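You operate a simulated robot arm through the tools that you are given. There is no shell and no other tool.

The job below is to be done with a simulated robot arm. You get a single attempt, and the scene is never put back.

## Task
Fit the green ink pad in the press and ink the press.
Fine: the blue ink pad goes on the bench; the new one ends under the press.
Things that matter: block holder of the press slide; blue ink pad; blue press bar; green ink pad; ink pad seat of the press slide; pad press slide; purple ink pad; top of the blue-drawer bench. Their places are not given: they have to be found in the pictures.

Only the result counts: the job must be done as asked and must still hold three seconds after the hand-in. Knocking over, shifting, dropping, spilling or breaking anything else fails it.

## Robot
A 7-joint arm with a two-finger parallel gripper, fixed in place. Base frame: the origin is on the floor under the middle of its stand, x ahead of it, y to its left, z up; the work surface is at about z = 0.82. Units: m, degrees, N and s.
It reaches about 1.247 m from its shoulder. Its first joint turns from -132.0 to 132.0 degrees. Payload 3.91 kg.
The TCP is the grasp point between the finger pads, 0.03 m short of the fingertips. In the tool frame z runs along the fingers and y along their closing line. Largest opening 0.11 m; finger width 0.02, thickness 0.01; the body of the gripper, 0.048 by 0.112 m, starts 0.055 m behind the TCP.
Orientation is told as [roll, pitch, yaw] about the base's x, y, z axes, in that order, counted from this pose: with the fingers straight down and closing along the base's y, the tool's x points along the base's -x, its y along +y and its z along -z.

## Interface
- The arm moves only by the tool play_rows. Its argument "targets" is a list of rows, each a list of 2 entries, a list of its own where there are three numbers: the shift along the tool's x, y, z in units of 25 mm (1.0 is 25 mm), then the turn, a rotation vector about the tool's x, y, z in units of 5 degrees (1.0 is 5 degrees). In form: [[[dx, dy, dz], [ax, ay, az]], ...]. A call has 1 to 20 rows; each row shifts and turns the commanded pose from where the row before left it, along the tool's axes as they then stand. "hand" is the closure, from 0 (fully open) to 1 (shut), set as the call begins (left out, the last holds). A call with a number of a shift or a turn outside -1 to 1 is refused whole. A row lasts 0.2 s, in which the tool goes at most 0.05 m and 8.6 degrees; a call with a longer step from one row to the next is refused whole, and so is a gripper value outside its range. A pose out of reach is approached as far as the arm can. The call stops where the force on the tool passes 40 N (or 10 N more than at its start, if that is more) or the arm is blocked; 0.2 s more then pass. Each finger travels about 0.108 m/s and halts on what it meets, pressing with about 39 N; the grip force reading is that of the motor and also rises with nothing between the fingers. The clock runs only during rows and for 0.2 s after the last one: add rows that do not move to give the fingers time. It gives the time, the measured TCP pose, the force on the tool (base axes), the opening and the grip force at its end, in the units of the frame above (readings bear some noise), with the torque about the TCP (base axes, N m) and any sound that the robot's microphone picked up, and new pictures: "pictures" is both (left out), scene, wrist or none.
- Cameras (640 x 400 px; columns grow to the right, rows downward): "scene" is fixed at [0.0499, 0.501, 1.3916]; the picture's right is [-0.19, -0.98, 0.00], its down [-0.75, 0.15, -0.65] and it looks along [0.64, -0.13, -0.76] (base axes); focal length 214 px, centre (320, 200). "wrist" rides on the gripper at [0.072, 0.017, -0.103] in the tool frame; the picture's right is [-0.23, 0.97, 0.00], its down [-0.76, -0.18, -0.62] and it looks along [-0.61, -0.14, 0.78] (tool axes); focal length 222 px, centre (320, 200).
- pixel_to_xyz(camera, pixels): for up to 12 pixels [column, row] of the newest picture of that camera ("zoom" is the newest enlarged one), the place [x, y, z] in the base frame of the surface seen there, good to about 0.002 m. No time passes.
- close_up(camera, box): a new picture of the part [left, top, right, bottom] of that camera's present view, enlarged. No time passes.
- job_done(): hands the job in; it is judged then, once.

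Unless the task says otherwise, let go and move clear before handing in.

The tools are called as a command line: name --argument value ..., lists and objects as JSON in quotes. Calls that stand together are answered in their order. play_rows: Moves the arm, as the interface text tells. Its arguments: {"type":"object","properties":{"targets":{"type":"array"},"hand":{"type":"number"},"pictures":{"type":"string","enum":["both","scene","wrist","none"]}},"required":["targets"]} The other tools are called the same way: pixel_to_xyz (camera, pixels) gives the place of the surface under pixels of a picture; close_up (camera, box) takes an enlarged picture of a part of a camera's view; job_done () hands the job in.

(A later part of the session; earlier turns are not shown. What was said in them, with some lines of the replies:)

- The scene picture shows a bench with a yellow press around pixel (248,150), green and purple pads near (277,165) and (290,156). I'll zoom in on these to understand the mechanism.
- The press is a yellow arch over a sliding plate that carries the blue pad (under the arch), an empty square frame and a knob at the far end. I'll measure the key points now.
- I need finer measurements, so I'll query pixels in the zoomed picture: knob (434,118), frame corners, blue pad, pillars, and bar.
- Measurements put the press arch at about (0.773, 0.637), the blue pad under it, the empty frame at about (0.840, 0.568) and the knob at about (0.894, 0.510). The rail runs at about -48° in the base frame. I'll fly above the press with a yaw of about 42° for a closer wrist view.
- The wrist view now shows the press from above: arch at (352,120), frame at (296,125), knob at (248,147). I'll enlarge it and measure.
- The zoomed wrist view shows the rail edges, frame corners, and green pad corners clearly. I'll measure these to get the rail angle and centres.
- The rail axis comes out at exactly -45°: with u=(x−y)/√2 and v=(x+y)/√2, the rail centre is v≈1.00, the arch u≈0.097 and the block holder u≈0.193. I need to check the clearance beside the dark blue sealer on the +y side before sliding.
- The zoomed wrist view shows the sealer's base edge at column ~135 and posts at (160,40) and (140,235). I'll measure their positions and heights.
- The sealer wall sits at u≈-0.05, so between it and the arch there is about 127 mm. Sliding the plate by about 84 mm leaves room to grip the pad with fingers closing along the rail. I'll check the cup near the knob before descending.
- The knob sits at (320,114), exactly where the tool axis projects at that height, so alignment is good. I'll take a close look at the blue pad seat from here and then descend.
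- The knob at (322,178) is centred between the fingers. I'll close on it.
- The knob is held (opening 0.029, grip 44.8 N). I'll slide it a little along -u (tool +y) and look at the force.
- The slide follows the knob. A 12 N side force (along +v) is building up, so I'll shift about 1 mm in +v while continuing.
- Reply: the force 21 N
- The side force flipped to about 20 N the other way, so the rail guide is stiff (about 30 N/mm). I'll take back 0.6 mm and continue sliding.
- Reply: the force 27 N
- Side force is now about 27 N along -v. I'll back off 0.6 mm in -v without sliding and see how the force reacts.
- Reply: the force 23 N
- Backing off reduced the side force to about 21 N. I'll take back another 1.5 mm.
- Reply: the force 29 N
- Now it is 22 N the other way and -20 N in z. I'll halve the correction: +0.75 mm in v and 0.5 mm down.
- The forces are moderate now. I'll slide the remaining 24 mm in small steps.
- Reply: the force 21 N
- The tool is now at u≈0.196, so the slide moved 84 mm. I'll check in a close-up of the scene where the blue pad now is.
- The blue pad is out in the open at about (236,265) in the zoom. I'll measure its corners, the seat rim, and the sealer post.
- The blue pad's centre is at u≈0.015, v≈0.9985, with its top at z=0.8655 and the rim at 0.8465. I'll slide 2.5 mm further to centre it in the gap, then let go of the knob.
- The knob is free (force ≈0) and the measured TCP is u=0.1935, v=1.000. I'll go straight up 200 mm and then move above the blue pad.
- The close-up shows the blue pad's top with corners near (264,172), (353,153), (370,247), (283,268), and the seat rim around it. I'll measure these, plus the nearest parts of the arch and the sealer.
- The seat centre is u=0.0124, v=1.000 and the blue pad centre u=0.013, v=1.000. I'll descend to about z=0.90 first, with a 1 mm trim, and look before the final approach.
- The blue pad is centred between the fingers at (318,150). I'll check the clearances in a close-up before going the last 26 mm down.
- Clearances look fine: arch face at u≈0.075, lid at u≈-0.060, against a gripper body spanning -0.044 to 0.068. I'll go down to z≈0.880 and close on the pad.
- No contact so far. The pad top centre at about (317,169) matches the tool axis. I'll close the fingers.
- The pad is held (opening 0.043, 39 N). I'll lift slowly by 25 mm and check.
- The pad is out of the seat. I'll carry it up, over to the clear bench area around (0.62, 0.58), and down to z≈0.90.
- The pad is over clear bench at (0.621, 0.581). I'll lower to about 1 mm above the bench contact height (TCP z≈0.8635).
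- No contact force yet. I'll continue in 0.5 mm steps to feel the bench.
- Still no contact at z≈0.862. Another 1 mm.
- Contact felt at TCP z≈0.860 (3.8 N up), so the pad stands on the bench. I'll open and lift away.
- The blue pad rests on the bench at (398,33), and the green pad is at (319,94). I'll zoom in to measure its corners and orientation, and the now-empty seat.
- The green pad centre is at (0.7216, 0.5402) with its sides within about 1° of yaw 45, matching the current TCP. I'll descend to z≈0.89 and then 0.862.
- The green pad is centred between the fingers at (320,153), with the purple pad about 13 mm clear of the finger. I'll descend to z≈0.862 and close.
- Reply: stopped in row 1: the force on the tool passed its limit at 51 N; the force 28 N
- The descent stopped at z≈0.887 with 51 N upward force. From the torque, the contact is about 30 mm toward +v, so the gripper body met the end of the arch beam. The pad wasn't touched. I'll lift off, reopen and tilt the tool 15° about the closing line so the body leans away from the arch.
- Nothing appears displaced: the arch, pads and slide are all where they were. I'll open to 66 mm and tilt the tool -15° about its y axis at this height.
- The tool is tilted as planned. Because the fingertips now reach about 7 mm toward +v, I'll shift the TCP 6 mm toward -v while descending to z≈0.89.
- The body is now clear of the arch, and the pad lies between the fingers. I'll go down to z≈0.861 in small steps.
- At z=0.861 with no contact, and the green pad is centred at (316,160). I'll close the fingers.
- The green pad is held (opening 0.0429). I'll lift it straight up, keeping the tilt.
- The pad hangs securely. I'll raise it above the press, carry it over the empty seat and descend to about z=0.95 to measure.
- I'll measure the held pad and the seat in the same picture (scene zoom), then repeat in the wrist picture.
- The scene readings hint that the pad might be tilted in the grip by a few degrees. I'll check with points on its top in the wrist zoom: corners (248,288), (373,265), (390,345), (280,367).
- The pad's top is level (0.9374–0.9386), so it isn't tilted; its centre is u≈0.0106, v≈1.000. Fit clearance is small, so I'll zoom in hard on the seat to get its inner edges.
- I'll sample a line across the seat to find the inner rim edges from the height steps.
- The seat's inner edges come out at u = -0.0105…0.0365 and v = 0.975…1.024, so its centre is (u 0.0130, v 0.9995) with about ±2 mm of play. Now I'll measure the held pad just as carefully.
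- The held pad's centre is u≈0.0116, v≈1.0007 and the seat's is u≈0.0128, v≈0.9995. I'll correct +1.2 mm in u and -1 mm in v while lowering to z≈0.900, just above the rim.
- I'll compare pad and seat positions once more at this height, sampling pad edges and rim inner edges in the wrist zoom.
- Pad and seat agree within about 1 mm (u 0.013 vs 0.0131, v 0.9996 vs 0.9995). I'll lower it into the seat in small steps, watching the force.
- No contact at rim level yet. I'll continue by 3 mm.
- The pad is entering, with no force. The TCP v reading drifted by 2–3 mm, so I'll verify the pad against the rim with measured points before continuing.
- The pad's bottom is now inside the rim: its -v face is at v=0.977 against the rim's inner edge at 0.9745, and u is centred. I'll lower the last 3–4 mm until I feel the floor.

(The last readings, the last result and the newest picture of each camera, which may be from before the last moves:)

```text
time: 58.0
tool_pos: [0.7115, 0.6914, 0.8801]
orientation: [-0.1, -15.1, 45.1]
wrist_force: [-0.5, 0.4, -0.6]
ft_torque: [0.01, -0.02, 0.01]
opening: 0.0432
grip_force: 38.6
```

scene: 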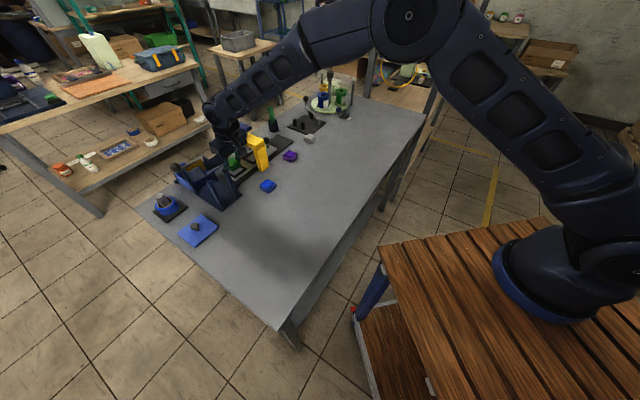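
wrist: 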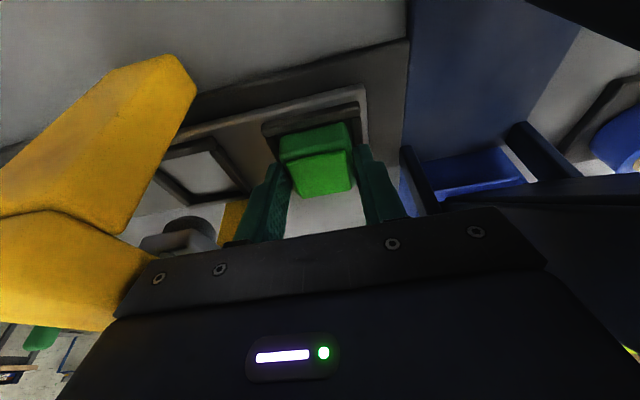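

Still no floor contact at z≈0.880. I'll go another 1 mm and check.

play_rows --targets '[[[0.0052, 0, 0.0193], [0, 0, 0]], [[0.0052, 0, 0.0193], [0, 0, 0]], [[0, 0, 0], [0, 0, 0]]]' --hand 1 --pictures "wrist"

close_up --camera "wrist" --box '[250, 70, 390, 200]'

```text
time: 58.8
tool_pos: [0.7118, 0.6911, 0.8805]
orientation: [0.0, -15.2, 45.0]
wrist_force: [-0.2, -0.7, 2.3]
ft_torque: [-0.04, 0.04, -0.01]
opening: 0.043
grip_force: 39.1
```

wrist: 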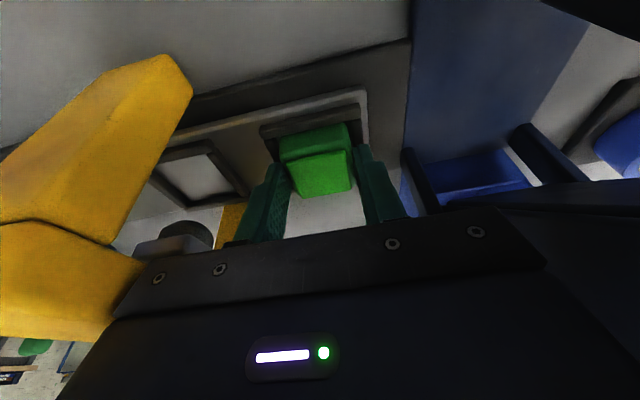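

```text
3.08 times, centred on (320, 135) of wrist
```

zoom: 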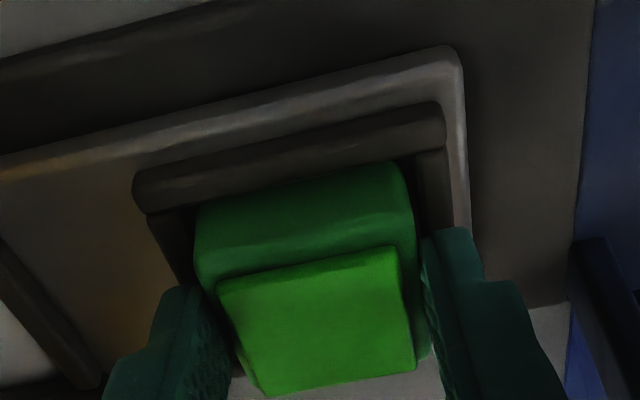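

A slight 2.3 N upward force appears at z≈0.880. I'll check the pad's top height (it should be about 0.866 when seated).

pixel_to_xyz --camera "zoom" --pixels '[[315, 320], [240, 295], [385, 265], [400, 350], [280, 380], [330, 280], [340, 360], [300, 195], [285, 175]]'

play_rows --targets '[[[0.0052, 0, 0.0193], [0, 0, 0]], [[0, 0, 0], [0, 0, 0]]]' --hand 1 --pictures "none"

```text
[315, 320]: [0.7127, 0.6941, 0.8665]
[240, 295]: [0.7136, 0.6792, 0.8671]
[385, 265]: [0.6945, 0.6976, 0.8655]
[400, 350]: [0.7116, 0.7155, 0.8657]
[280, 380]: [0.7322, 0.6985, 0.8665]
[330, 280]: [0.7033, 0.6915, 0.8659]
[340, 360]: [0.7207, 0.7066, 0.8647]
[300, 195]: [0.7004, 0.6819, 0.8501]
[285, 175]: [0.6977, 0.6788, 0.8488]
```

```text
time: 59.4
tool_pos: [0.7117, 0.6922, 0.8801]
orientation: [0.1, -15.1, 45.1]
wrist_force: [1.0, 1.0, 6.3]
ft_torque: [0.04, -0.06, 0.0]
opening: 0.0428
grip_force: 38.9
```

The pad's top is at 0.866 like the blue one was, and the floor is felt (6.3 N). I'll open the fingers and look.

play_rows --targets '[[[0, 0, 0], [0, 0, 0]], [[0, 0, 0], [0, 0, 0]], [[0, 0, 0], [0, 0, 0]]]' --hand 0.4 --pictures "wrist"

play_rows --targets '[[[-0.0518, 0, -0.193], [0, 0, 0]], [[-0.1294, 0, -0.483], [0, 0, 0]], [[-0.259, 0, -0.966], [0, 0, 0]], [[-0.259, 0, -0.966], [0, 0, 0]], [[-0.259, 0, -0.966], [0, 0, 0]], [[-0.259, 0, -0.966], [0, 0, 0]], [[-0.259, 0, -0.966], [0, 0, 0]], [[-0.259, 0, -0.966], [0, 0, 0]], [[-0.259, 0, -0.966], [0, 0, 0]], [[0, 0, 0], [0, 0.98, 0]], [[0, 0, 0], [0, 0.98, 0]], [[0, 0, 0], [0, 1, 0]], [[0, 0, 0], [0, 0.06, 0]], [[0, 0, 0], [0, 0, 0]]]' --hand 0.4 --pictures "both"

close_up --camera "wrist" --box '[220, 20, 420, 170]'

```text
time: 60.2
tool_pos: [0.7111, 0.6925, 0.8799]
orientation: [0.0, -15.1, 45.0]
wrist_force: [-1.6, 0.5, 3.6]
ft_torque: [0.09, 0.15, 0.04]
opening: 0.0667
grip_force: 0.5
```

wrist: 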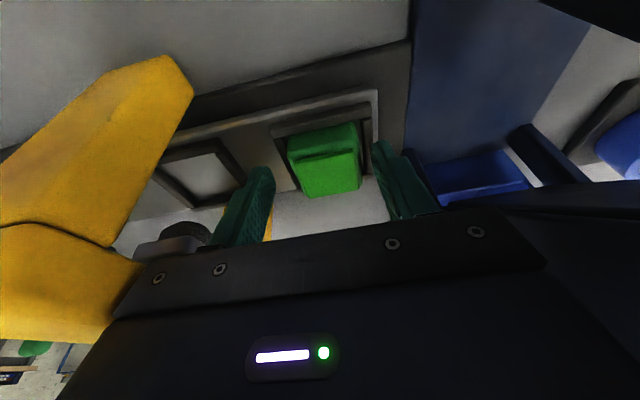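

```text
time: 63.2
tool_pos: [0.7097, 0.6918, 1.0728]
orientation: [-0.1, 0.1, 45.0]
wrist_force: [0.7, 0.6, -0.1]
ft_torque: [0.03, 0.0, 0.02]
opening: 0.066
grip_force: 0.0
```

scene: 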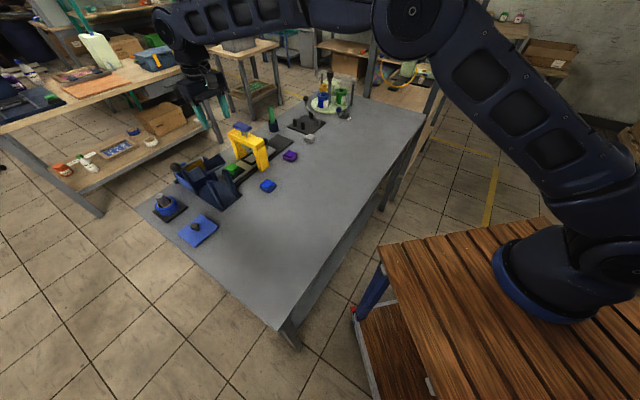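
wrist: 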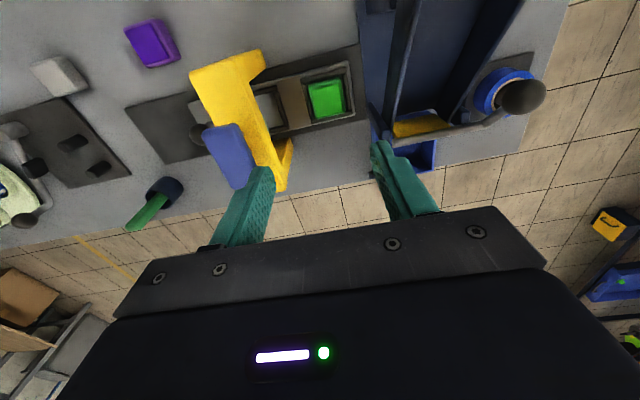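

```text
2.67 times, centred on (320, 95) of wrist
```

zoom: 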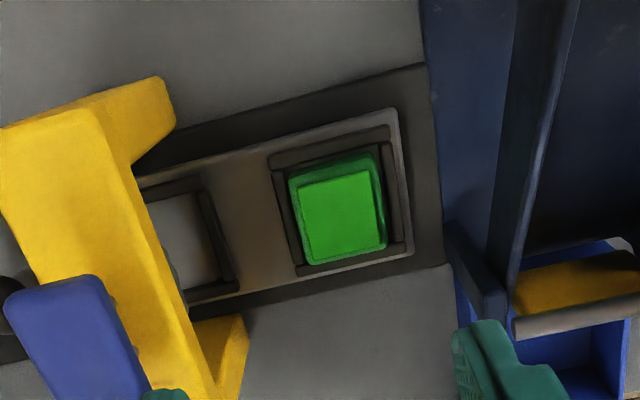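

The green pad sits flat in the seat at (327,97). I'll measure its position and the seat to confirm fit and find the slide's current offset.

pixel_to_xyz --camera "zoom" --pixels '[[340, 215], [302, 190], [370, 172], [383, 240], [315, 260], [290, 178], [380, 155], [385, 245], [272, 158], [388, 128], [408, 250], [298, 273]]'

close_up --camera "scene" --box '[195, 115, 305, 195]'

```text
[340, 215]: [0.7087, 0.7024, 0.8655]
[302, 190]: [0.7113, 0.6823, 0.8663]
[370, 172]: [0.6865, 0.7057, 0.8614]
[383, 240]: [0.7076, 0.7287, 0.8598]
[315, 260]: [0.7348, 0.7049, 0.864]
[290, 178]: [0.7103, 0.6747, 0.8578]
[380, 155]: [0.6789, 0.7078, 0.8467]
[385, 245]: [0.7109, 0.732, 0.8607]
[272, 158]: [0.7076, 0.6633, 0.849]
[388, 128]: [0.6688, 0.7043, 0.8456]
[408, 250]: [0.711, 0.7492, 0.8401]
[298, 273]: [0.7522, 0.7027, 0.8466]
```

```text
5.00 times, centred on (250, 155) of scene
```

zoom: 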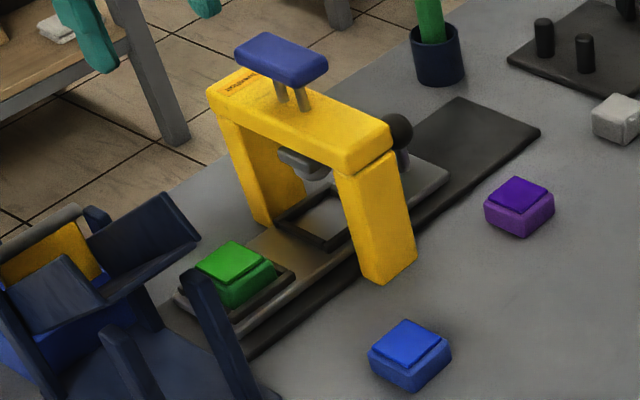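

The green pad is in the seat; the opening fingers nudged the slide about 9 mm further (seat centre now u≈0.003), essentially its end stop, with no harm. Next I'll fly to above the knob, now expected near u≈0.183, v≈1.0.

play_rows --targets '[[[-0.045, -0.851, 0], [0, 0, 0]], [[-0.045, -0.851, 0], [0, 0, 0]], [[-0.045, -0.851, 0], [0, 0, 0]], [[-0.045, -0.851, 0], [0, 0, 0]], [[-0.045, -0.851, 0], [0, 0, 0]], [[-0.045, -0.851, 0], [0, 0, 0]], [[-0.045, -0.851, 0], [0, 0, 0]], [[-0.045, -0.851, 0], [0, 0, 0]], [[0, 0, 0], [0, 0, 0]]]' --hand 0.4 --pictures "wrist"

close_up --camera "wrist" --box '[240, 40, 440, 190]'

```text
time: 65.2
tool_pos: [0.8384, 0.5781, 1.0719]
orientation: [0.1, 0.0, 45.0]
wrist_force: [0.1, -1.0, -0.3]
ft_torque: [0.03, 0.0, 0.04]
opening: 0.066
grip_force: 0.1
```

wrist: 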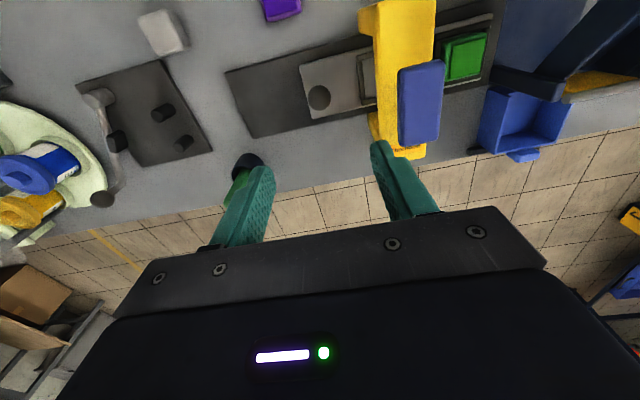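

```text
2.67 times, centred on (340, 115) of wrist
```

zoom: 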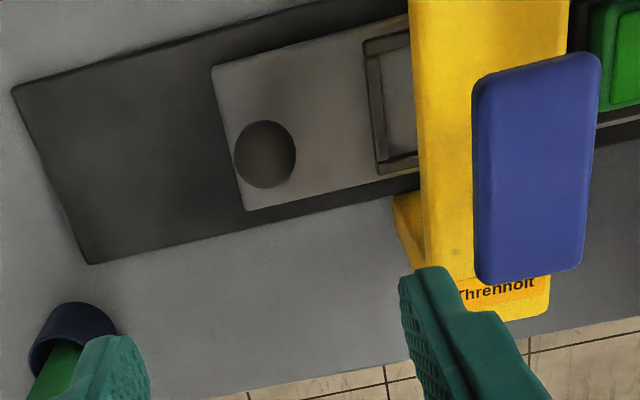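

The knob shows at (319,98) in the wrist picture, which matches the tool axis at knob height (predicted row 98.7). I'll confirm its coordinates and the arch's near face.

pixel_to_xyz --camera "zoom" --pixels '[[265, 155], [237, 150], [293, 158], [415, 120], [415, 180], [420, 250], [400, 100], [535, 170], [480, 100], [590, 200]]'

play_rows --targets '[[[0, 0, 1], [0, 0, 0]], [[0, 0, 1], [0, 0, 0]], [[0, 0, 1], [0, 0, 0]], [[0, 0, 1], [0, 0, 0]], [[0, 0, 0.8], [0, 0, 0]], [[0, 0, 0], [0, 0, 0]]]' --hand 0.4 --pictures "both"

close_up --camera "scene" --box '[200, 90, 310, 180]'

```text
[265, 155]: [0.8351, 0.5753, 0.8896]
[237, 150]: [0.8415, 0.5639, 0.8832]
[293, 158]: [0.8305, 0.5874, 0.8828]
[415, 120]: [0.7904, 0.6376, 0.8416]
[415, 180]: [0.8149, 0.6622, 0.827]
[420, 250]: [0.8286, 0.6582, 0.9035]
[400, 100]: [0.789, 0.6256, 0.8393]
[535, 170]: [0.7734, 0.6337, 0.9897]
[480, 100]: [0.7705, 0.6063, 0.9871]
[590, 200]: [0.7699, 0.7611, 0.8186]
```

```text
time: 66.6
tool_pos: [0.8366, 0.577, 0.9498]
orientation: [0.0, -0.1, 45.0]
wrist_force: [-0.5, -0.1, -0.5]
ft_torque: [-0.02, 0.04, -0.02]
opening: 0.066
grip_force: 0.2
```

scene: 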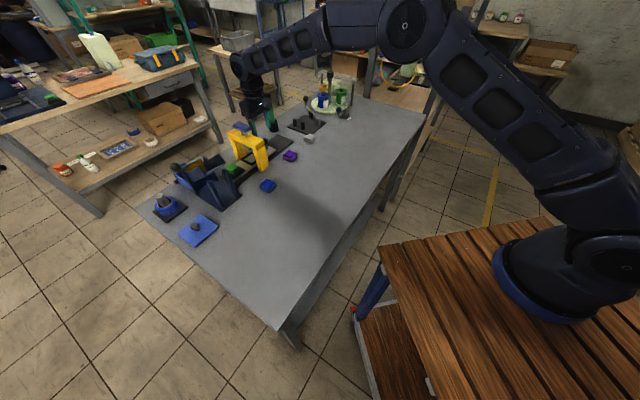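
wrist: 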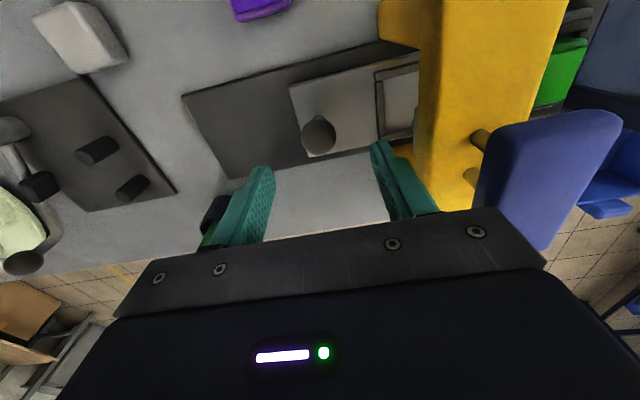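

```text
4.44 times, centred on (255, 135) of scene
```

zoom: 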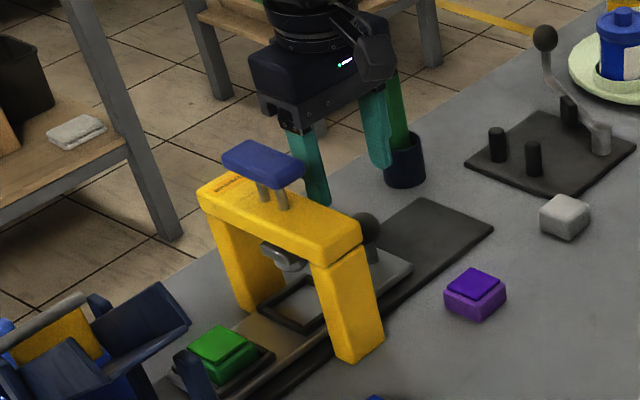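

The knob centre is at u≈0.184 and the arch face at u≈0.1205. I'll offset the grip 5 mm toward +u for extra clearance (closing will then nudge the slide the right way) and descend to z≈0.890.

play_rows --targets '[[[0, -0.216, 0.4], [0, 0, 0]], [[0, 0, 0.7], [0, 0, 0]], [[0, 0, 0.7], [0, 0, 0]], [[0, 0, 0.59], [0, 0, 0]], [[0, 0, 0], [0, 0, 0]]]' --hand 0.4 --pictures "wrist"

```text
time: 67.8
tool_pos: [0.8417, 0.5742, 0.8905]
orientation: [0.0, 0.0, 45.1]
wrist_force: [0.6, 0.5, 0.4]
ft_torque: [0.0, 0.01, 0.02]
opening: 0.0662
grip_force: 0.0
```

wrist: 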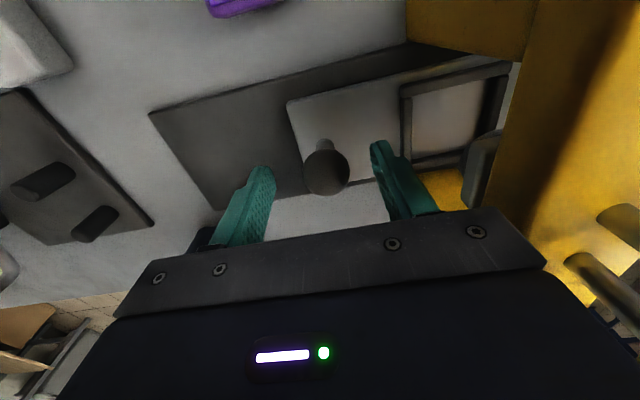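

The knob at (326,172) is between the fingers, with no contact force. I'll close on it.

play_rows --targets '[[[0, 0, 0], [0, 0, 0]], [[0, 0, 0], [0, 0, 0]], [[0, 0, 0], [0, 0, 0]], [[0, 0, 0], [0, 0, 0]]]' --hand 1 --pictures "none"

```text
time: 68.8
tool_pos: [0.8411, 0.5739, 0.8909]
orientation: [0.0, 0.0, 44.9]
wrist_force: [-1.2, 2.4, -0.8]
ft_torque: [0.05, 0.01, 0.04]
opening: 0.0294
grip_force: 44.8
```

Knob gripped at u=0.189. I'll pull the slide back toward +u (tool -y) in 20 mm stages; about 91 mm in total returns it to its starting position.

play_rows --targets '[[[0, -0.2, 0], [0, 0, 0]], [[0, -0.3, 0], [0, 0, 0]], [[0, -0.3, 0], [0, 0, 0]], [[0, 0, 0], [0, 0, 0]]]' --hand 1 --pictures "none"

```text
time: 69.8
tool_pos: [0.8553, 0.5595, 0.8912]
orientation: [0.0, 0.1, 45.0]
wrist_force: [5.6, 3.8, -11.0]
ft_torque: [0.24, -0.29, -0.08]
opening: 0.0288
grip_force: 45.3
```

Moving freely with small forces. Continuing.

play_rows --targets '[[[0, -0.2, 0.01], [0, 0, 0]], [[0, -0.3, 0], [0, 0, 0]], [[0, -0.3, 0], [0, 0, 0]], [[0, 0, 0], [0, 0, 0]]]' --hand 1 --pictures "none"

```text
time: 70.8
tool_pos: [0.869, 0.5453, 0.8909]
orientation: [0.0, 0.1, 45.0]
wrist_force: [-0.9, -2.9, -6.8]
ft_torque: [-0.12, 0.07, -0.05]
opening: 0.0294
grip_force: 45.2
```

play_rows --targets '[[[0, -0.2, 0], [0, 0, 0]], [[0, -0.3, 0], [0, 0, 0]], [[0, -0.3, 0], [0, 0, 0]], [[0, 0, 0], [0, 0, 0]]]' --hand 1 --pictures "both"

close_up --camera "scene" --box '[200, 100, 310, 180]'

```text
time: 71.8
tool_pos: [0.8843, 0.5313, 0.8906]
orientation: [-0.1, 0.3, 45.0]
wrist_force: [-19.1, -19.8, -10.5]
ft_torque: [-0.6, 0.57, 0.01]
opening: 0.0292
grip_force: 44.8
```

scene: 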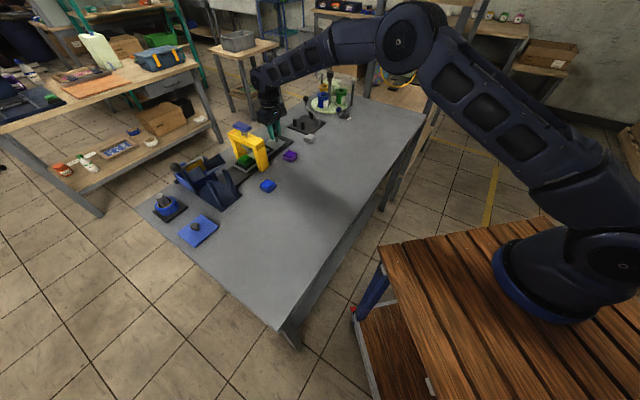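
wrist: 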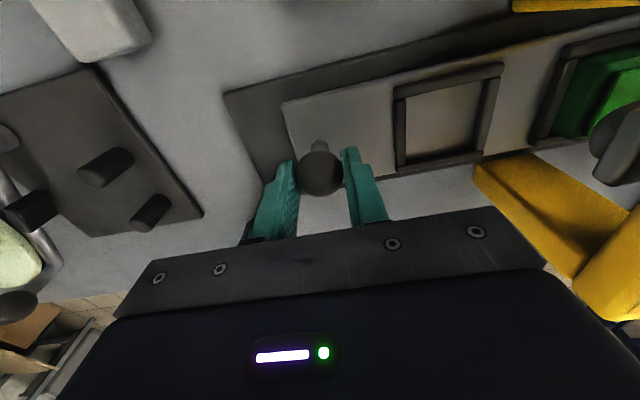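

```text
5.00 times, centred on (255, 140) of scene
```

zoom: 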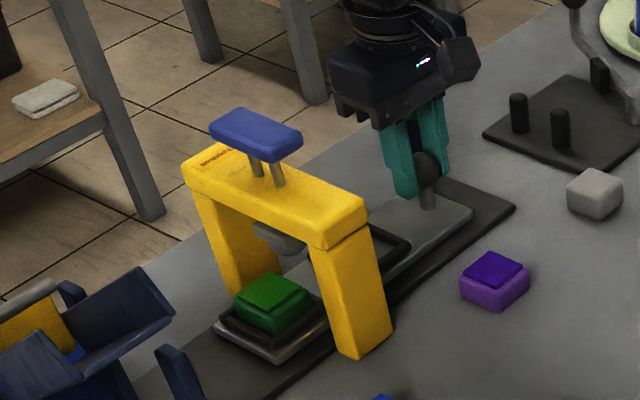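

The green pad is entering the press. A side force of 27 N (-v) has built up, so I'll trim 0.8 mm in -v and go on.

play_rows --targets '[[[0.03, 0, 0.015], [0, 0, 0]], [[0, -0.2, 0], [0, 0, 0]], [[0, -0.3, 0], [0, 0, 0]], [[0, 0, 0], [0, 0, 0]]]' --hand 1 --pictures "none"

```text
time: 72.8
tool_pos: [0.893, 0.5226, 0.8914]
orientation: [0.0, -0.1, 45.1]
wrist_force: [6.8, 7.0, -10.1]
ft_torque: [0.35, -0.4, -0.12]
opening: 0.029
grip_force: 45.2
```

Forces are small again; u≈0.262. I'll move the next 10 mm.

play_rows --targets '[[[0, -0.2, 0.01], [0, 0, 0]], [[0, -0.2, 0], [0, 0, 0]], [[0, 0, 0], [0, 0, 0]]]' --hand 1 --pictures "none"

play_rows --targets '[[[0, -0.15, 0], [0, 0, 0]], [[0, 0, 0], [0, 0, 0]]]' --hand 1 --pictures "both"

close_up --camera "wrist" --box '[360, 0, 640, 180]'

close_up --camera "scene" --box '[220, 110, 300, 175]'

```text
time: 73.6
tool_pos: [0.9001, 0.5151, 0.8912]
orientation: [-0.1, -0.1, 44.9]
wrist_force: [25.0, 25.2, -4.9]
ft_torque: [0.64, -0.59, 0.05]
opening: 0.0293
grip_force: 45.1
```

```text
time: 74.2
tool_pos: [0.9025, 0.5125, 0.8912]
orientation: [0.0, -0.1, 45.1]
wrist_force: [29.9, 27.7, 5.5]
ft_torque: [0.45, -0.52, 0.0]
opening: 0.0294
grip_force: 44.3
```

scene: 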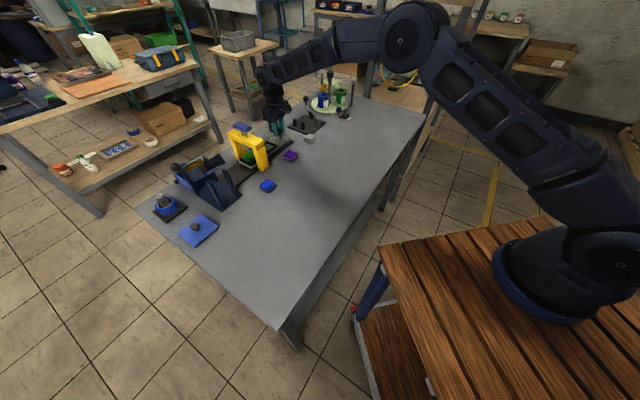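
wrist: 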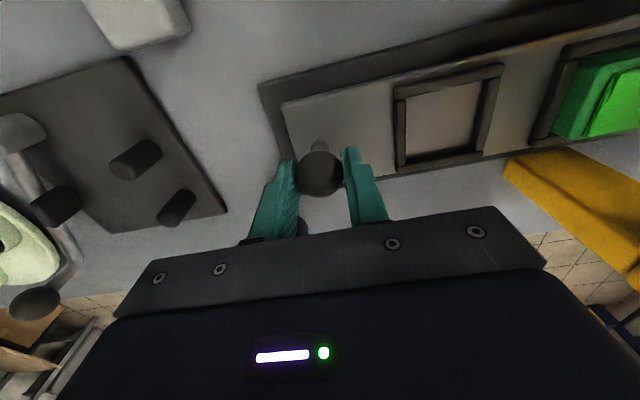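

```text
2.22 times, centred on (500, 90) of wrist
```

zoom: 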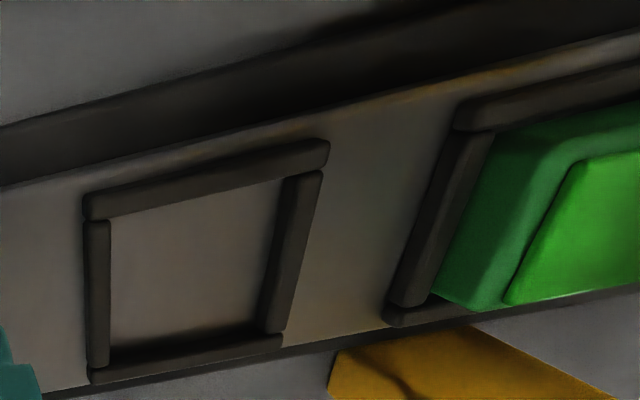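

```text
6.15 times, centred on (260, 142) of scene
```

zoom: 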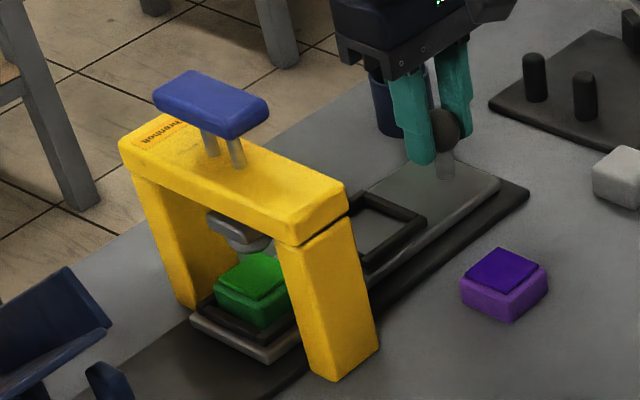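

The slide is 4.5 mm from the starting position, with a 40 N side force (+v). I'll relieve that by moving 0.9 mm in +v first.

play_rows --targets '[[[-0.036, 0, 0], [0, 0, 0]], [[0, 0, 0], [0, 0, 0]]]' --hand 1 --pictures "none"

play_rows --targets '[[[0, -0.1, 0], [0, 0, 0]], [[0, 0, 0], [0, 0, 0]]]' --hand 1 --pictures "none"

```text
time: 74.8
tool_pos: [0.9016, 0.5131, 0.891]
orientation: [-0.1, 0.2, 45.0]
wrist_force: [14.6, 13.6, 14.6]
ft_torque: [-0.13, 0.08, -0.03]
opening: 0.0291
grip_force: 45.1
```

```text
time: 75.4
tool_pos: [0.9024, 0.511, 0.8906]
orientation: [0.0, 0.0, 45.1]
wrist_force: [7.5, 7.0, 17.9]
ft_torque: [-0.12, 0.15, 0.05]
opening: 0.0288
grip_force: 45.5
```

u≈0.277. I'll raise 0.4 mm to relieve the vertical force and go the last 3.5 mm.

play_rows --targets '[[[0, -0.07, -0.016], [0, 0, 0]], [[0, -0.06, 0], [0, 0, 0]], [[0, 0, 0], [0, 0, 0]]]' --hand 1 --pictures "both"

close_up --camera "scene" --box '[220, 110, 300, 175]'

```text
time: 76.2
tool_pos: [0.9051, 0.5096, 0.8907]
orientation: [0.1, 0.1, 45.2]
wrist_force: [-5.4, 4.7, 7.0]
ft_torque: [0.08, 0.15, 0.04]
opening: 0.0295
grip_force: 44.9
```

scene: 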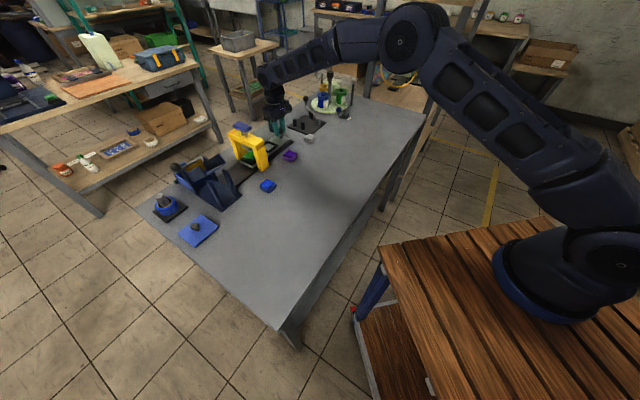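
wrist: 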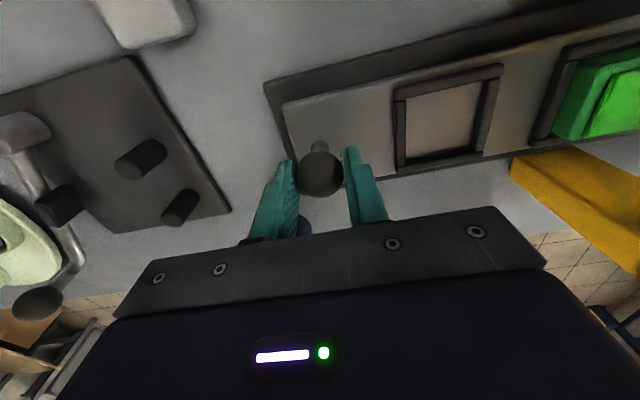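

```text
6.15 times, centred on (260, 142) of scene
```

zoom: 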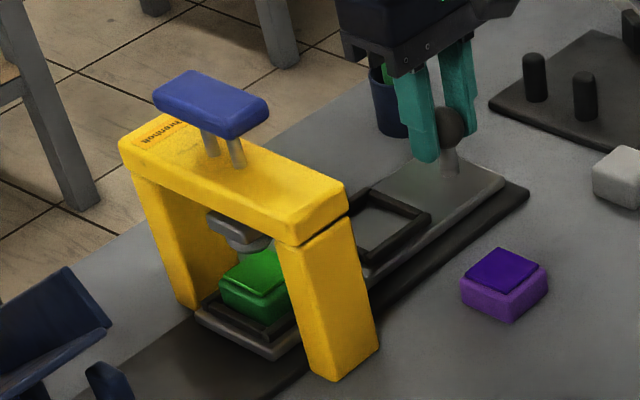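

The slide looks as at the start (rail corner at (264,83), plate corner at (281,102)), and a 7 N force along -u appears, like at the first grip. I'll nudge 1 mm further to see whether this is the end stop.

play_rows --targets '[[[0, -0.04, -0.01], [0, 0, 0]], [[0, 0, 0], [0, 0, 0]]]' --hand 1 --pictures "none"

```text
time: 76.8
tool_pos: [0.9052, 0.51, 0.8907]
orientation: [0.0, 0.1, 45.1]
wrist_force: [-23.2, 4.4, -1.0]
ft_torque: [0.07, 0.42, 0.04]
opening: 0.0292
grip_force: 45.4
```

The force along -u rose to about 20 N without movement, so the slide is at its end stop. I'll relax slightly, let go of the knob, and rise.

play_rows --targets '[[[0, 0.03, 0], [0, 0, 0]], [[0, 0, 0], [0, 0, 0]]]' --hand 1 --pictures "none"

play_rows --targets '[[[0, 0, 0], [0, 0, 0]], [[0, 0, 0], [0, 0, 0]], [[0, 0, 0], [0, 0, 0]]]' --hand 0.4 --pictures "none"

play_rows --targets '[[[0, 0, -0.5], [0, 0, 0]], [[0, 0, -1], [0, 0, 0]], [[0, 0, -1], [0, 0, 0]], [[0, 0, -1], [0, 0, 0]], [[0, 0, -1], [0, 0, 0]], [[0, 0, -1], [0, 0, 0]], [[0, 0, -1], [0, 0, 0]], [[0, 0, -0.8], [0, 0, 0]], [[0, 0.9, 0], [0, 0, 0]], [[0, 0.9, 0], [0, 0, 0]], [[0, 0.9, 0], [0, 0, 0]], [[0, 0.9, 0], [0, 0, 0]], [[0, 0.9, 0], [0, 0, 0]], [[0, 0.9, 0], [0, 0, 0]], [[0, 0.9, 0], [0, 0, 0]], [[0, 0.96, 0], [0, 0, 0]], [[0, 0, 0], [0, 0, 0]]]' --hand 1 --pictures "both"

```text
time: 77.4
tool_pos: [0.9045, 0.5092, 0.8906]
orientation: [0.1, 0.2, 45.1]
wrist_force: [-29.5, 0.7, -7.3]
ft_torque: [-0.03, 0.55, 0.03]
opening: 0.0292
grip_force: 45.1
```

```text
time: 78.2
tool_pos: [0.9076, 0.5099, 0.8924]
orientation: [0.1, 0.0, 45.0]
wrist_force: [-0.3, -0.3, -0.6]
ft_torque: [0.0, 0.0, 0.01]
opening: 0.0659
grip_force: 0.1
```

```text
time: 81.8
tool_pos: [0.7778, 0.6382, 1.0752]
orientation: [0.0, 0.1, 44.9]
wrist_force: [-1.0, -0.4, 0.0]
ft_torque: [-0.01, -0.02, -0.03]
opening: 0.0003
grip_force: 37.7
```

scene: 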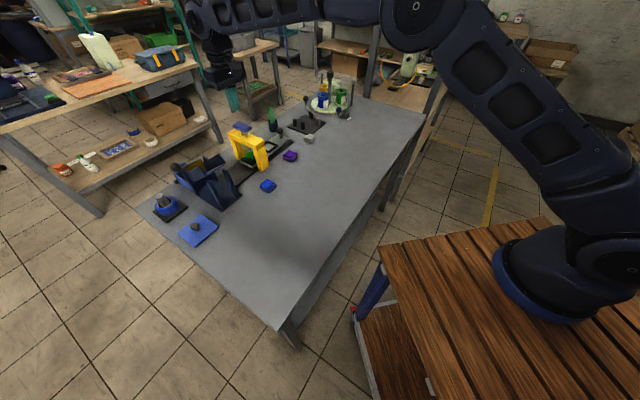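
wrist: 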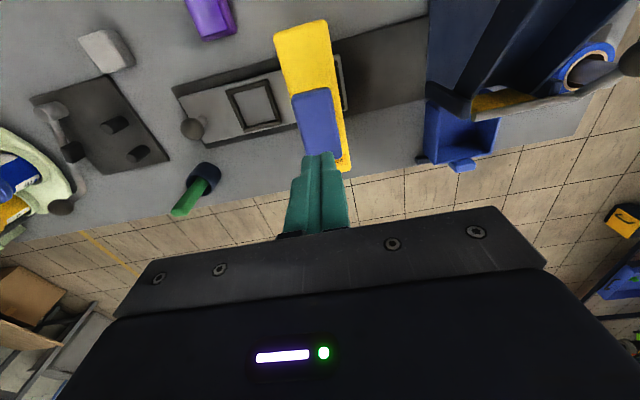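

The fingers are closed above the blue press bar, seen at about (316,120). I'll measure the bar and check that the slide stayed put.

close_up --camera "wrist" --box '[220, 10, 400, 170]'

pixel_to_xyz --camera "wrist" --pixels '[[316, 120], [295, 95], [329, 90], [338, 145], [304, 145], [191, 129], [255, 105], [345, 70], [350, 105]]'

close_up --camera "scene" --box '[210, 105, 300, 180]'

```text
2.50 times, centred on (310, 90) of wrist
```

zoom: 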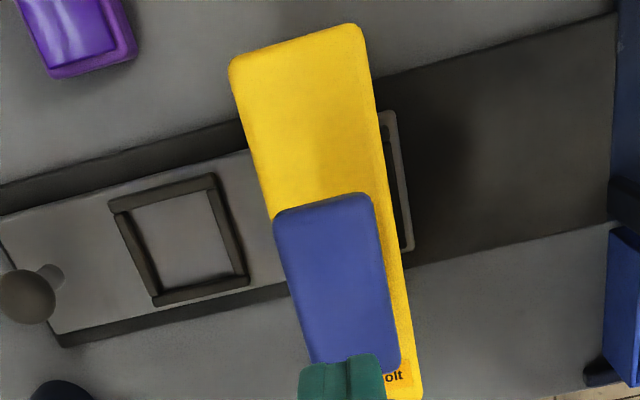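

```text
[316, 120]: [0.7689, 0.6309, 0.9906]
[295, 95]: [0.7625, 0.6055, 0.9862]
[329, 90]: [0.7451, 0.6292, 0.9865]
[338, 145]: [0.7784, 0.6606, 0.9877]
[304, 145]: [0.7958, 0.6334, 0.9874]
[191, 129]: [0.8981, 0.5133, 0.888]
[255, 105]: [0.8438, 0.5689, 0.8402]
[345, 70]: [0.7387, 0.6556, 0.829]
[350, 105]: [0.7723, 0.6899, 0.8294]
```

```text
5.33 times, centred on (255, 142) of scene
```

zoom: 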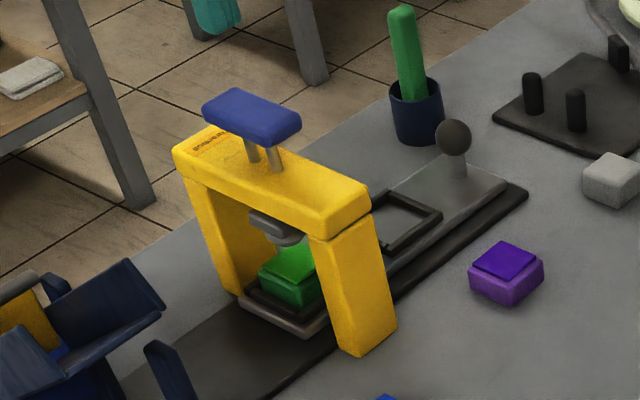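

The bar centre is at about u=0.0975, v=0.997 with its top at z≈0.990, and the green pad sits under the platen. I'll align and lower the closed fingertips to just above the bar (TCP z≈1.023).

play_rows --targets '[[[0.15, 0.05, 0.5], [0, 0, 0]], [[0, 0, 0.7], [0, 0, 0]], [[0, 0, 0.6], [0, 0, 0]], [[0, 0, 0.25], [0, 0, 0]], [[0, 0, 0], [0, 0, 0]]]' --hand 1 --pictures "both"

close_up --camera "scene" --box '[210, 90, 300, 180]'

```text
time: 83.0
tool_pos: [0.7751, 0.6361, 1.0228]
orientation: [-0.1, 0.0, 45.0]
wrist_force: [0.0, -0.6, -1.1]
ft_torque: [-0.04, -0.03, 0.0]
opening: 0.0
grip_force: 37.7
```

scene: 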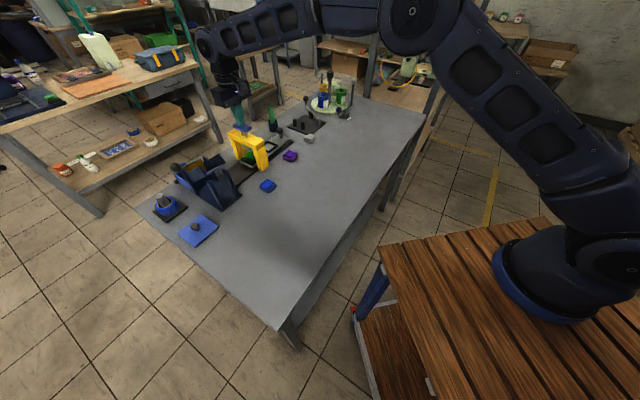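
wrist: 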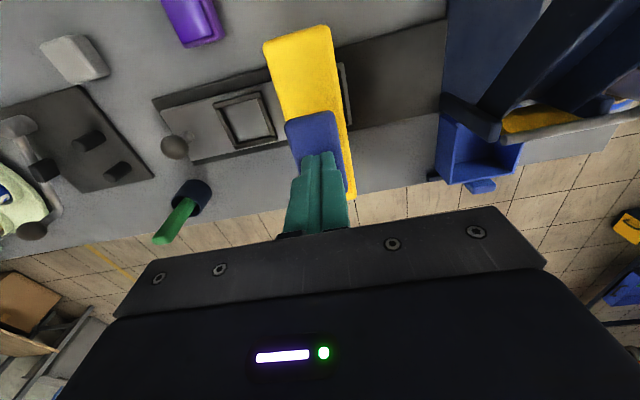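

```text
4.44 times, centred on (255, 135) of scene
```

zoom: 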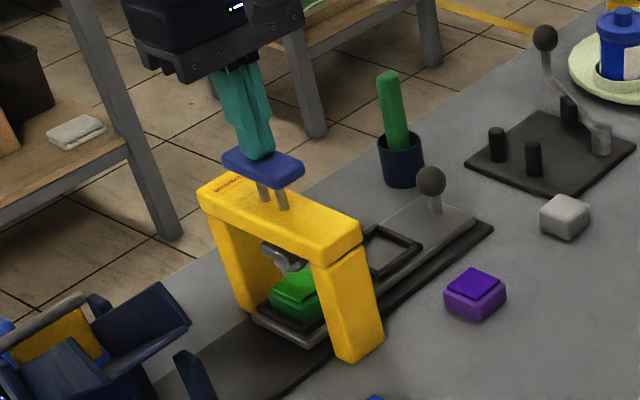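

The fingertips are right above the bar's middle. I'll press down slowly and watch the force.

play_rows --targets '[[[0, 0, 0.1], [0, 0, 0]], [[0, 0, 0.1], [0, 0, 0]], [[0, 0, 0.1], [0, 0, 0]], [[0, 0, 0.1], [0, 0, 0]], [[0, 0, 0], [0, 0, 0]]]' --hand 1 --pictures "none"

```text
time: 84.2
tool_pos: [0.775, 0.635, 1.0125]
orientation: [0.0, 0.1, 45.0]
wrist_force: [-0.7, -0.3, 2.3]
ft_torque: [0.03, 0.0, -0.02]
opening: 0.0
grip_force: 37.7
```

The bar gives way with only 2.3 N at z=1.0125. I'll keep pressing.

play_rows --targets '[[[0, 0, 0.1], [0, 0, 0]], [[0, 0, 0.1], [0, 0, 0]], [[0, 0, 0.1], [0, 0, 0]], [[0, 0, 0.1], [0, 0, 0]], [[0, 0, 0], [0, 0, 0]]]' --hand 1 --pictures "scene"

close_up --camera "scene" --box '[210, 90, 300, 180]'

```text
time: 85.4
tool_pos: [0.7758, 0.6354, 1.0025]
orientation: [0.0, 0.1, 45.0]
wrist_force: [1.4, -1.2, 2.9]
ft_torque: [-0.05, -0.06, -0.06]
opening: 0.0
grip_force: 37.6
heard: click
```

scene: 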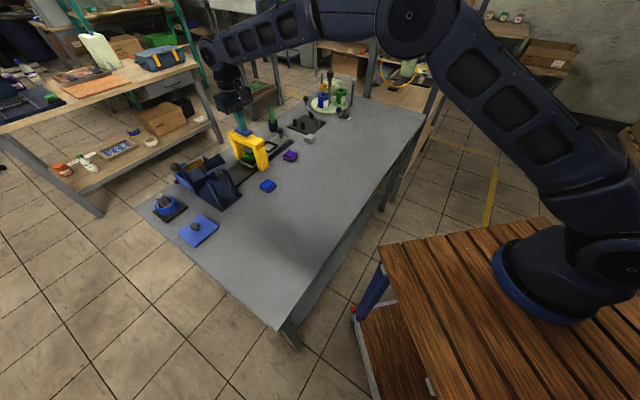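

```text
4.44 times, centred on (255, 135) of scene
```

zoom: 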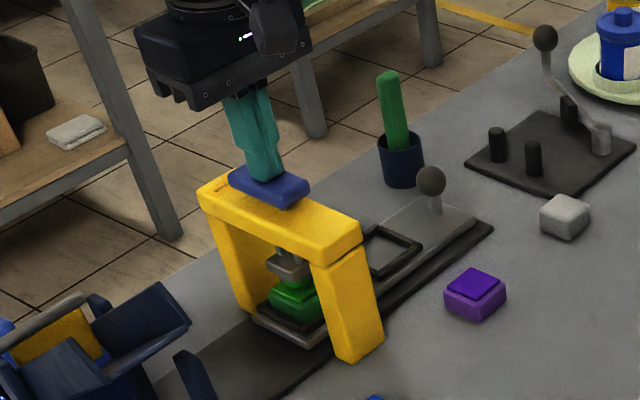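

A click was heard and the platen is down at the pad. I'll press a little further to be sure it is at the bottom of its travel.

play_rows --targets '[[[0, 0, 0.06], [0, 0, 0]], [[0, 0, 0.06], [0, 0, 0]], [[0, 0, 0], [0, 0, 0]], [[0, 0, 0], [0, 0, 0]]]' --hand 1 --pictures "scene"

close_up --camera "scene" --box '[220, 110, 290, 180]'

```text
time: 86.4
tool_pos: [0.7752, 0.6351, 1.0011]
orientation: [0.0, 0.1, 45.0]
wrist_force: [-1.8, -1.0, 3.1]
ft_torque: [0.0, 0.02, -0.01]
opening: 0.0001
grip_force: 36.8
```

scene: 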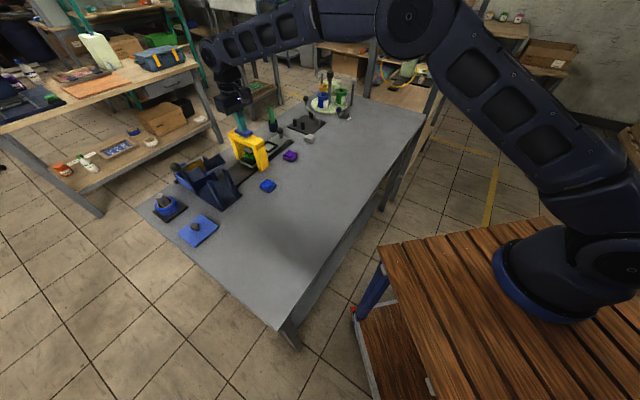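

```text
5.71 times, centred on (255, 145) of scene
```

zoom: 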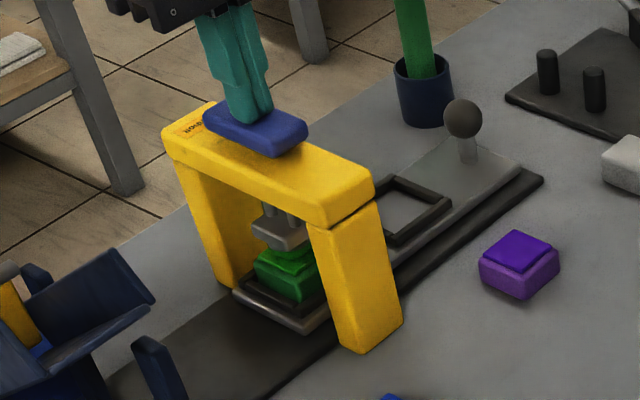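

Still only 3 N, so there is more travel. I'll go on in small steps until it bottoms out.

play_rows --targets '[[[0, 0, 0.06], [0, 0, 0]], [[0, 0, 0.06], [0, 0, 0]], [[0, 0, 0], [0, 0, 0]]]' --hand 1 --pictures "none"

play_rows --targets '[[[0, 0, 0.04], [0, 0, 0]], [[0, 0, 0.04], [0, 0, 0]], [[0, 0, 0], [0, 0, 0]]]' --hand 1 --pictures "scene"

close_up --camera "scene" --box '[220, 110, 290, 180]'

```text
time: 87.2
tool_pos: [0.7758, 0.6347, 0.9989]
orientation: [0.0, -0.1, 45.1]
wrist_force: [2.1, 9.3, 23.2]
ft_torque: [0.21, 0.04, 0.03]
opening: 0.0
grip_force: 37.7
```

```text
time: 87.8
tool_pos: [0.7756, 0.6346, 0.9992]
orientation: [-0.1, -0.3, 45.1]
wrist_force: [-2.4, 0.0, 7.7]
ft_torque: [-0.08, 0.16, 0.03]
opening: 0.0002
grip_force: 37.3
stopped in row 2: the force on the tool passed its limit at 42 N (the readings are from after the stop); the commanded pose is now the measured one
```

scene: 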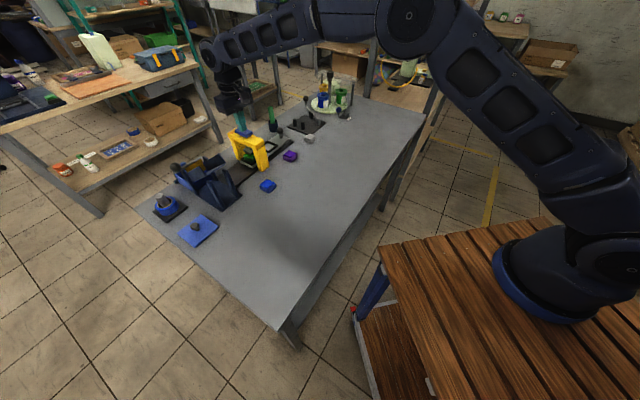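

```text
5.71 times, centred on (255, 145) of scene
```

zoom: 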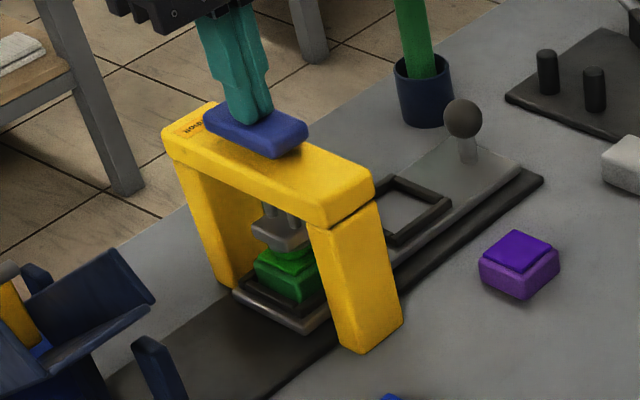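

The press bottomed out at over 40 N, with the stamp face on the green pad. I'll now rise slowly and let the bar return.

play_rows --targets '[[[0, 0, -0.2], [0, 0, 0]], [[0, 0, -0.3], [0, 0, 0]], [[0, 0, -0.4], [0, 0, 0]], [[0, 0, -0.6], [0, 0, 0]], [[0, 0, -1], [0, 0, 0]], [[0, 0, -1], [0, 0, 0]], [[0, 0, -1], [0, 0, 0]], [[0, 0, 0], [0, 0, 0]]]' --hand 1 --pictures "both"

close_up --camera "scene" --box '[200, 100, 310, 190]'

close_up --camera "scene" --box '[235, 135, 275, 175]'

```text
time: 89.6
tool_pos: [0.7759, 0.6355, 1.1111]
orientation: [0.0, -0.2, 45.0]
wrist_force: [-0.6, -0.1, -0.3]
ft_torque: [0.01, -0.03, -0.02]
opening: 0.0003
grip_force: 37.3
```

scene: 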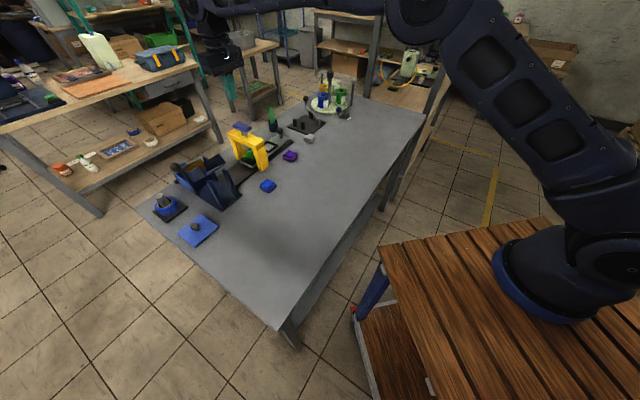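
wrist: 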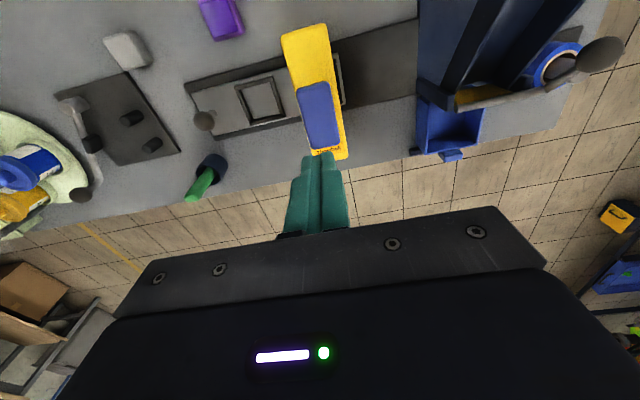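

```text
4.44 times, centred on (255, 145) of scene
```

zoom: 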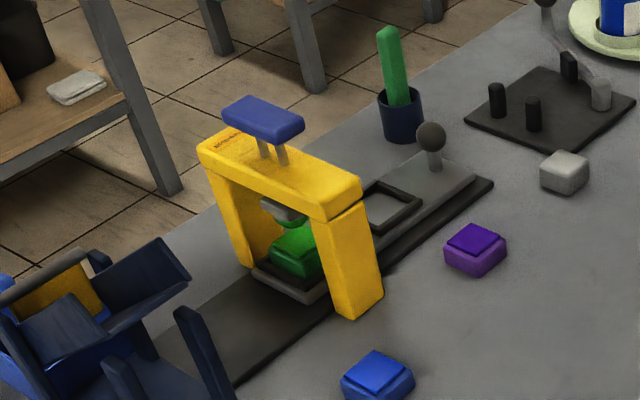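

```text
10.00 times, centred on (255, 155) of scene
```

zoom: 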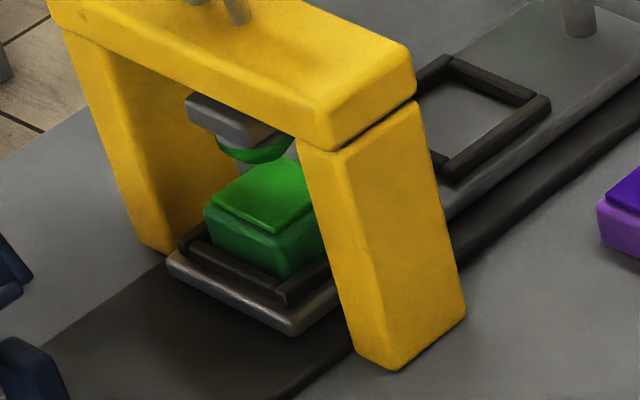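

The stamp's underside is now green, the bar has returned to the top, the green pad sits under the press and the blue pad stands on the bench. I'll retreat higher and open the hand before handing in.

play_rows --targets '[[[0, 0, -1], [0, 0, 0]], [[0, 0, -1], [0, 0, 0]], [[0.5, 0, -1], [0, 0, 0]], [[1, 0, 0], [0, 0, 0]], [[1, 0, 0], [0, 0, 0]], [[1, 0, 0], [0, 0, 0]], [[1, 0, 0], [0, 0, 0]], [[0, 0, 0], [0, 0, 0]], [[0, 0, 0], [0, 0, 0]]]' --hand 0.2 --pictures "both"

close_up --camera "scene" --box '[140, 90, 360, 250]'

```text
time: 91.6
tool_pos: [0.6947, 0.5559, 1.1848]
orientation: [0.0, -0.2, 45.1]
wrist_force: [0.3, -0.2, 0.1]
ft_torque: [0.0, -0.02, -0.02]
opening: 0.0881
grip_force: 0.2
```

scene: 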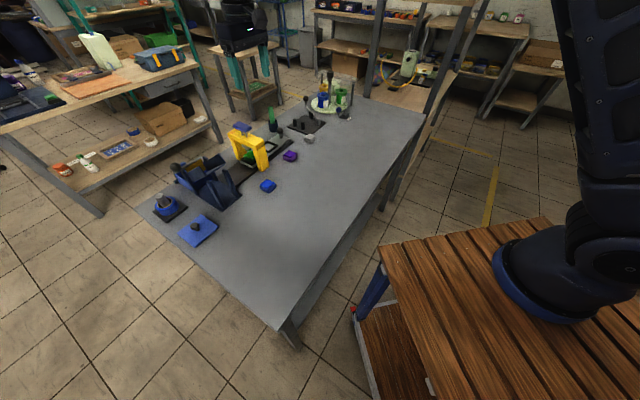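
wrist: 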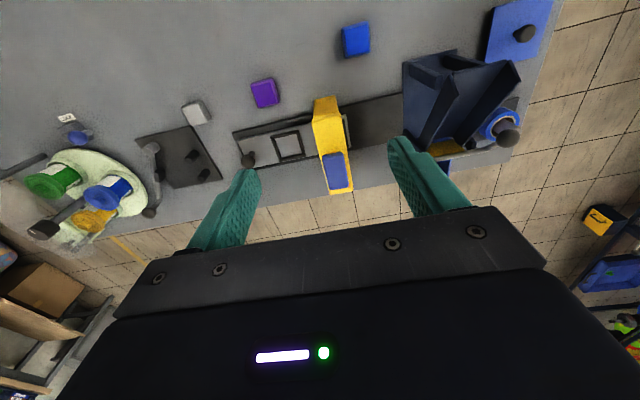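

```text
2.50 times, centred on (250, 170) of scene
```

zoom: 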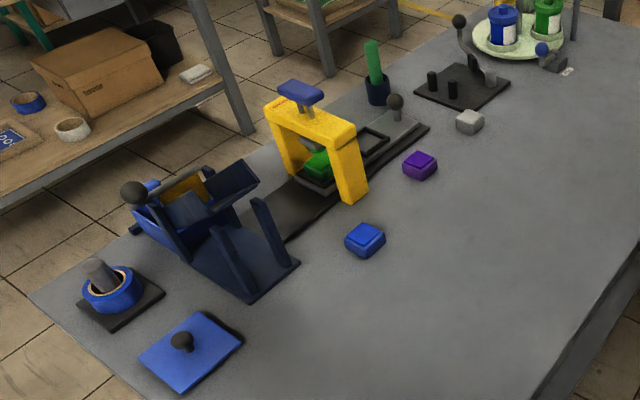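

The final pictures show the blue pad on the bench at (268,186), the green pad seated under the press with the stamp inked green, and everything else undisturbed. The arm is clear, so I'm handing in.

job_done

```text
The job is handed in.
```

The job is handed in. The green ink pad is in the press seat and under the press, and the press is inked. When I lifted off, the stamp's underside was green and the bar had come back up. The blue pad is standing on the bench, clear of everything.

- **Beam contact:** on my first approach to the green pad, the gripper body pressed on the end of the yellow arch beam with about 51 N. I backed off and came in again at a 15° tilt. Pictures before and after show nothing moved.
- **Slide nudge:** opening the fingers after seating the green pad pushed the slide about 9 mm further out. I later pulled it back to its end stop by the knob, so it finished where it started.
- **Other items:** in the last pictures the purple pad, the sealer, the cup and the other items on the bench looked undisturbed.
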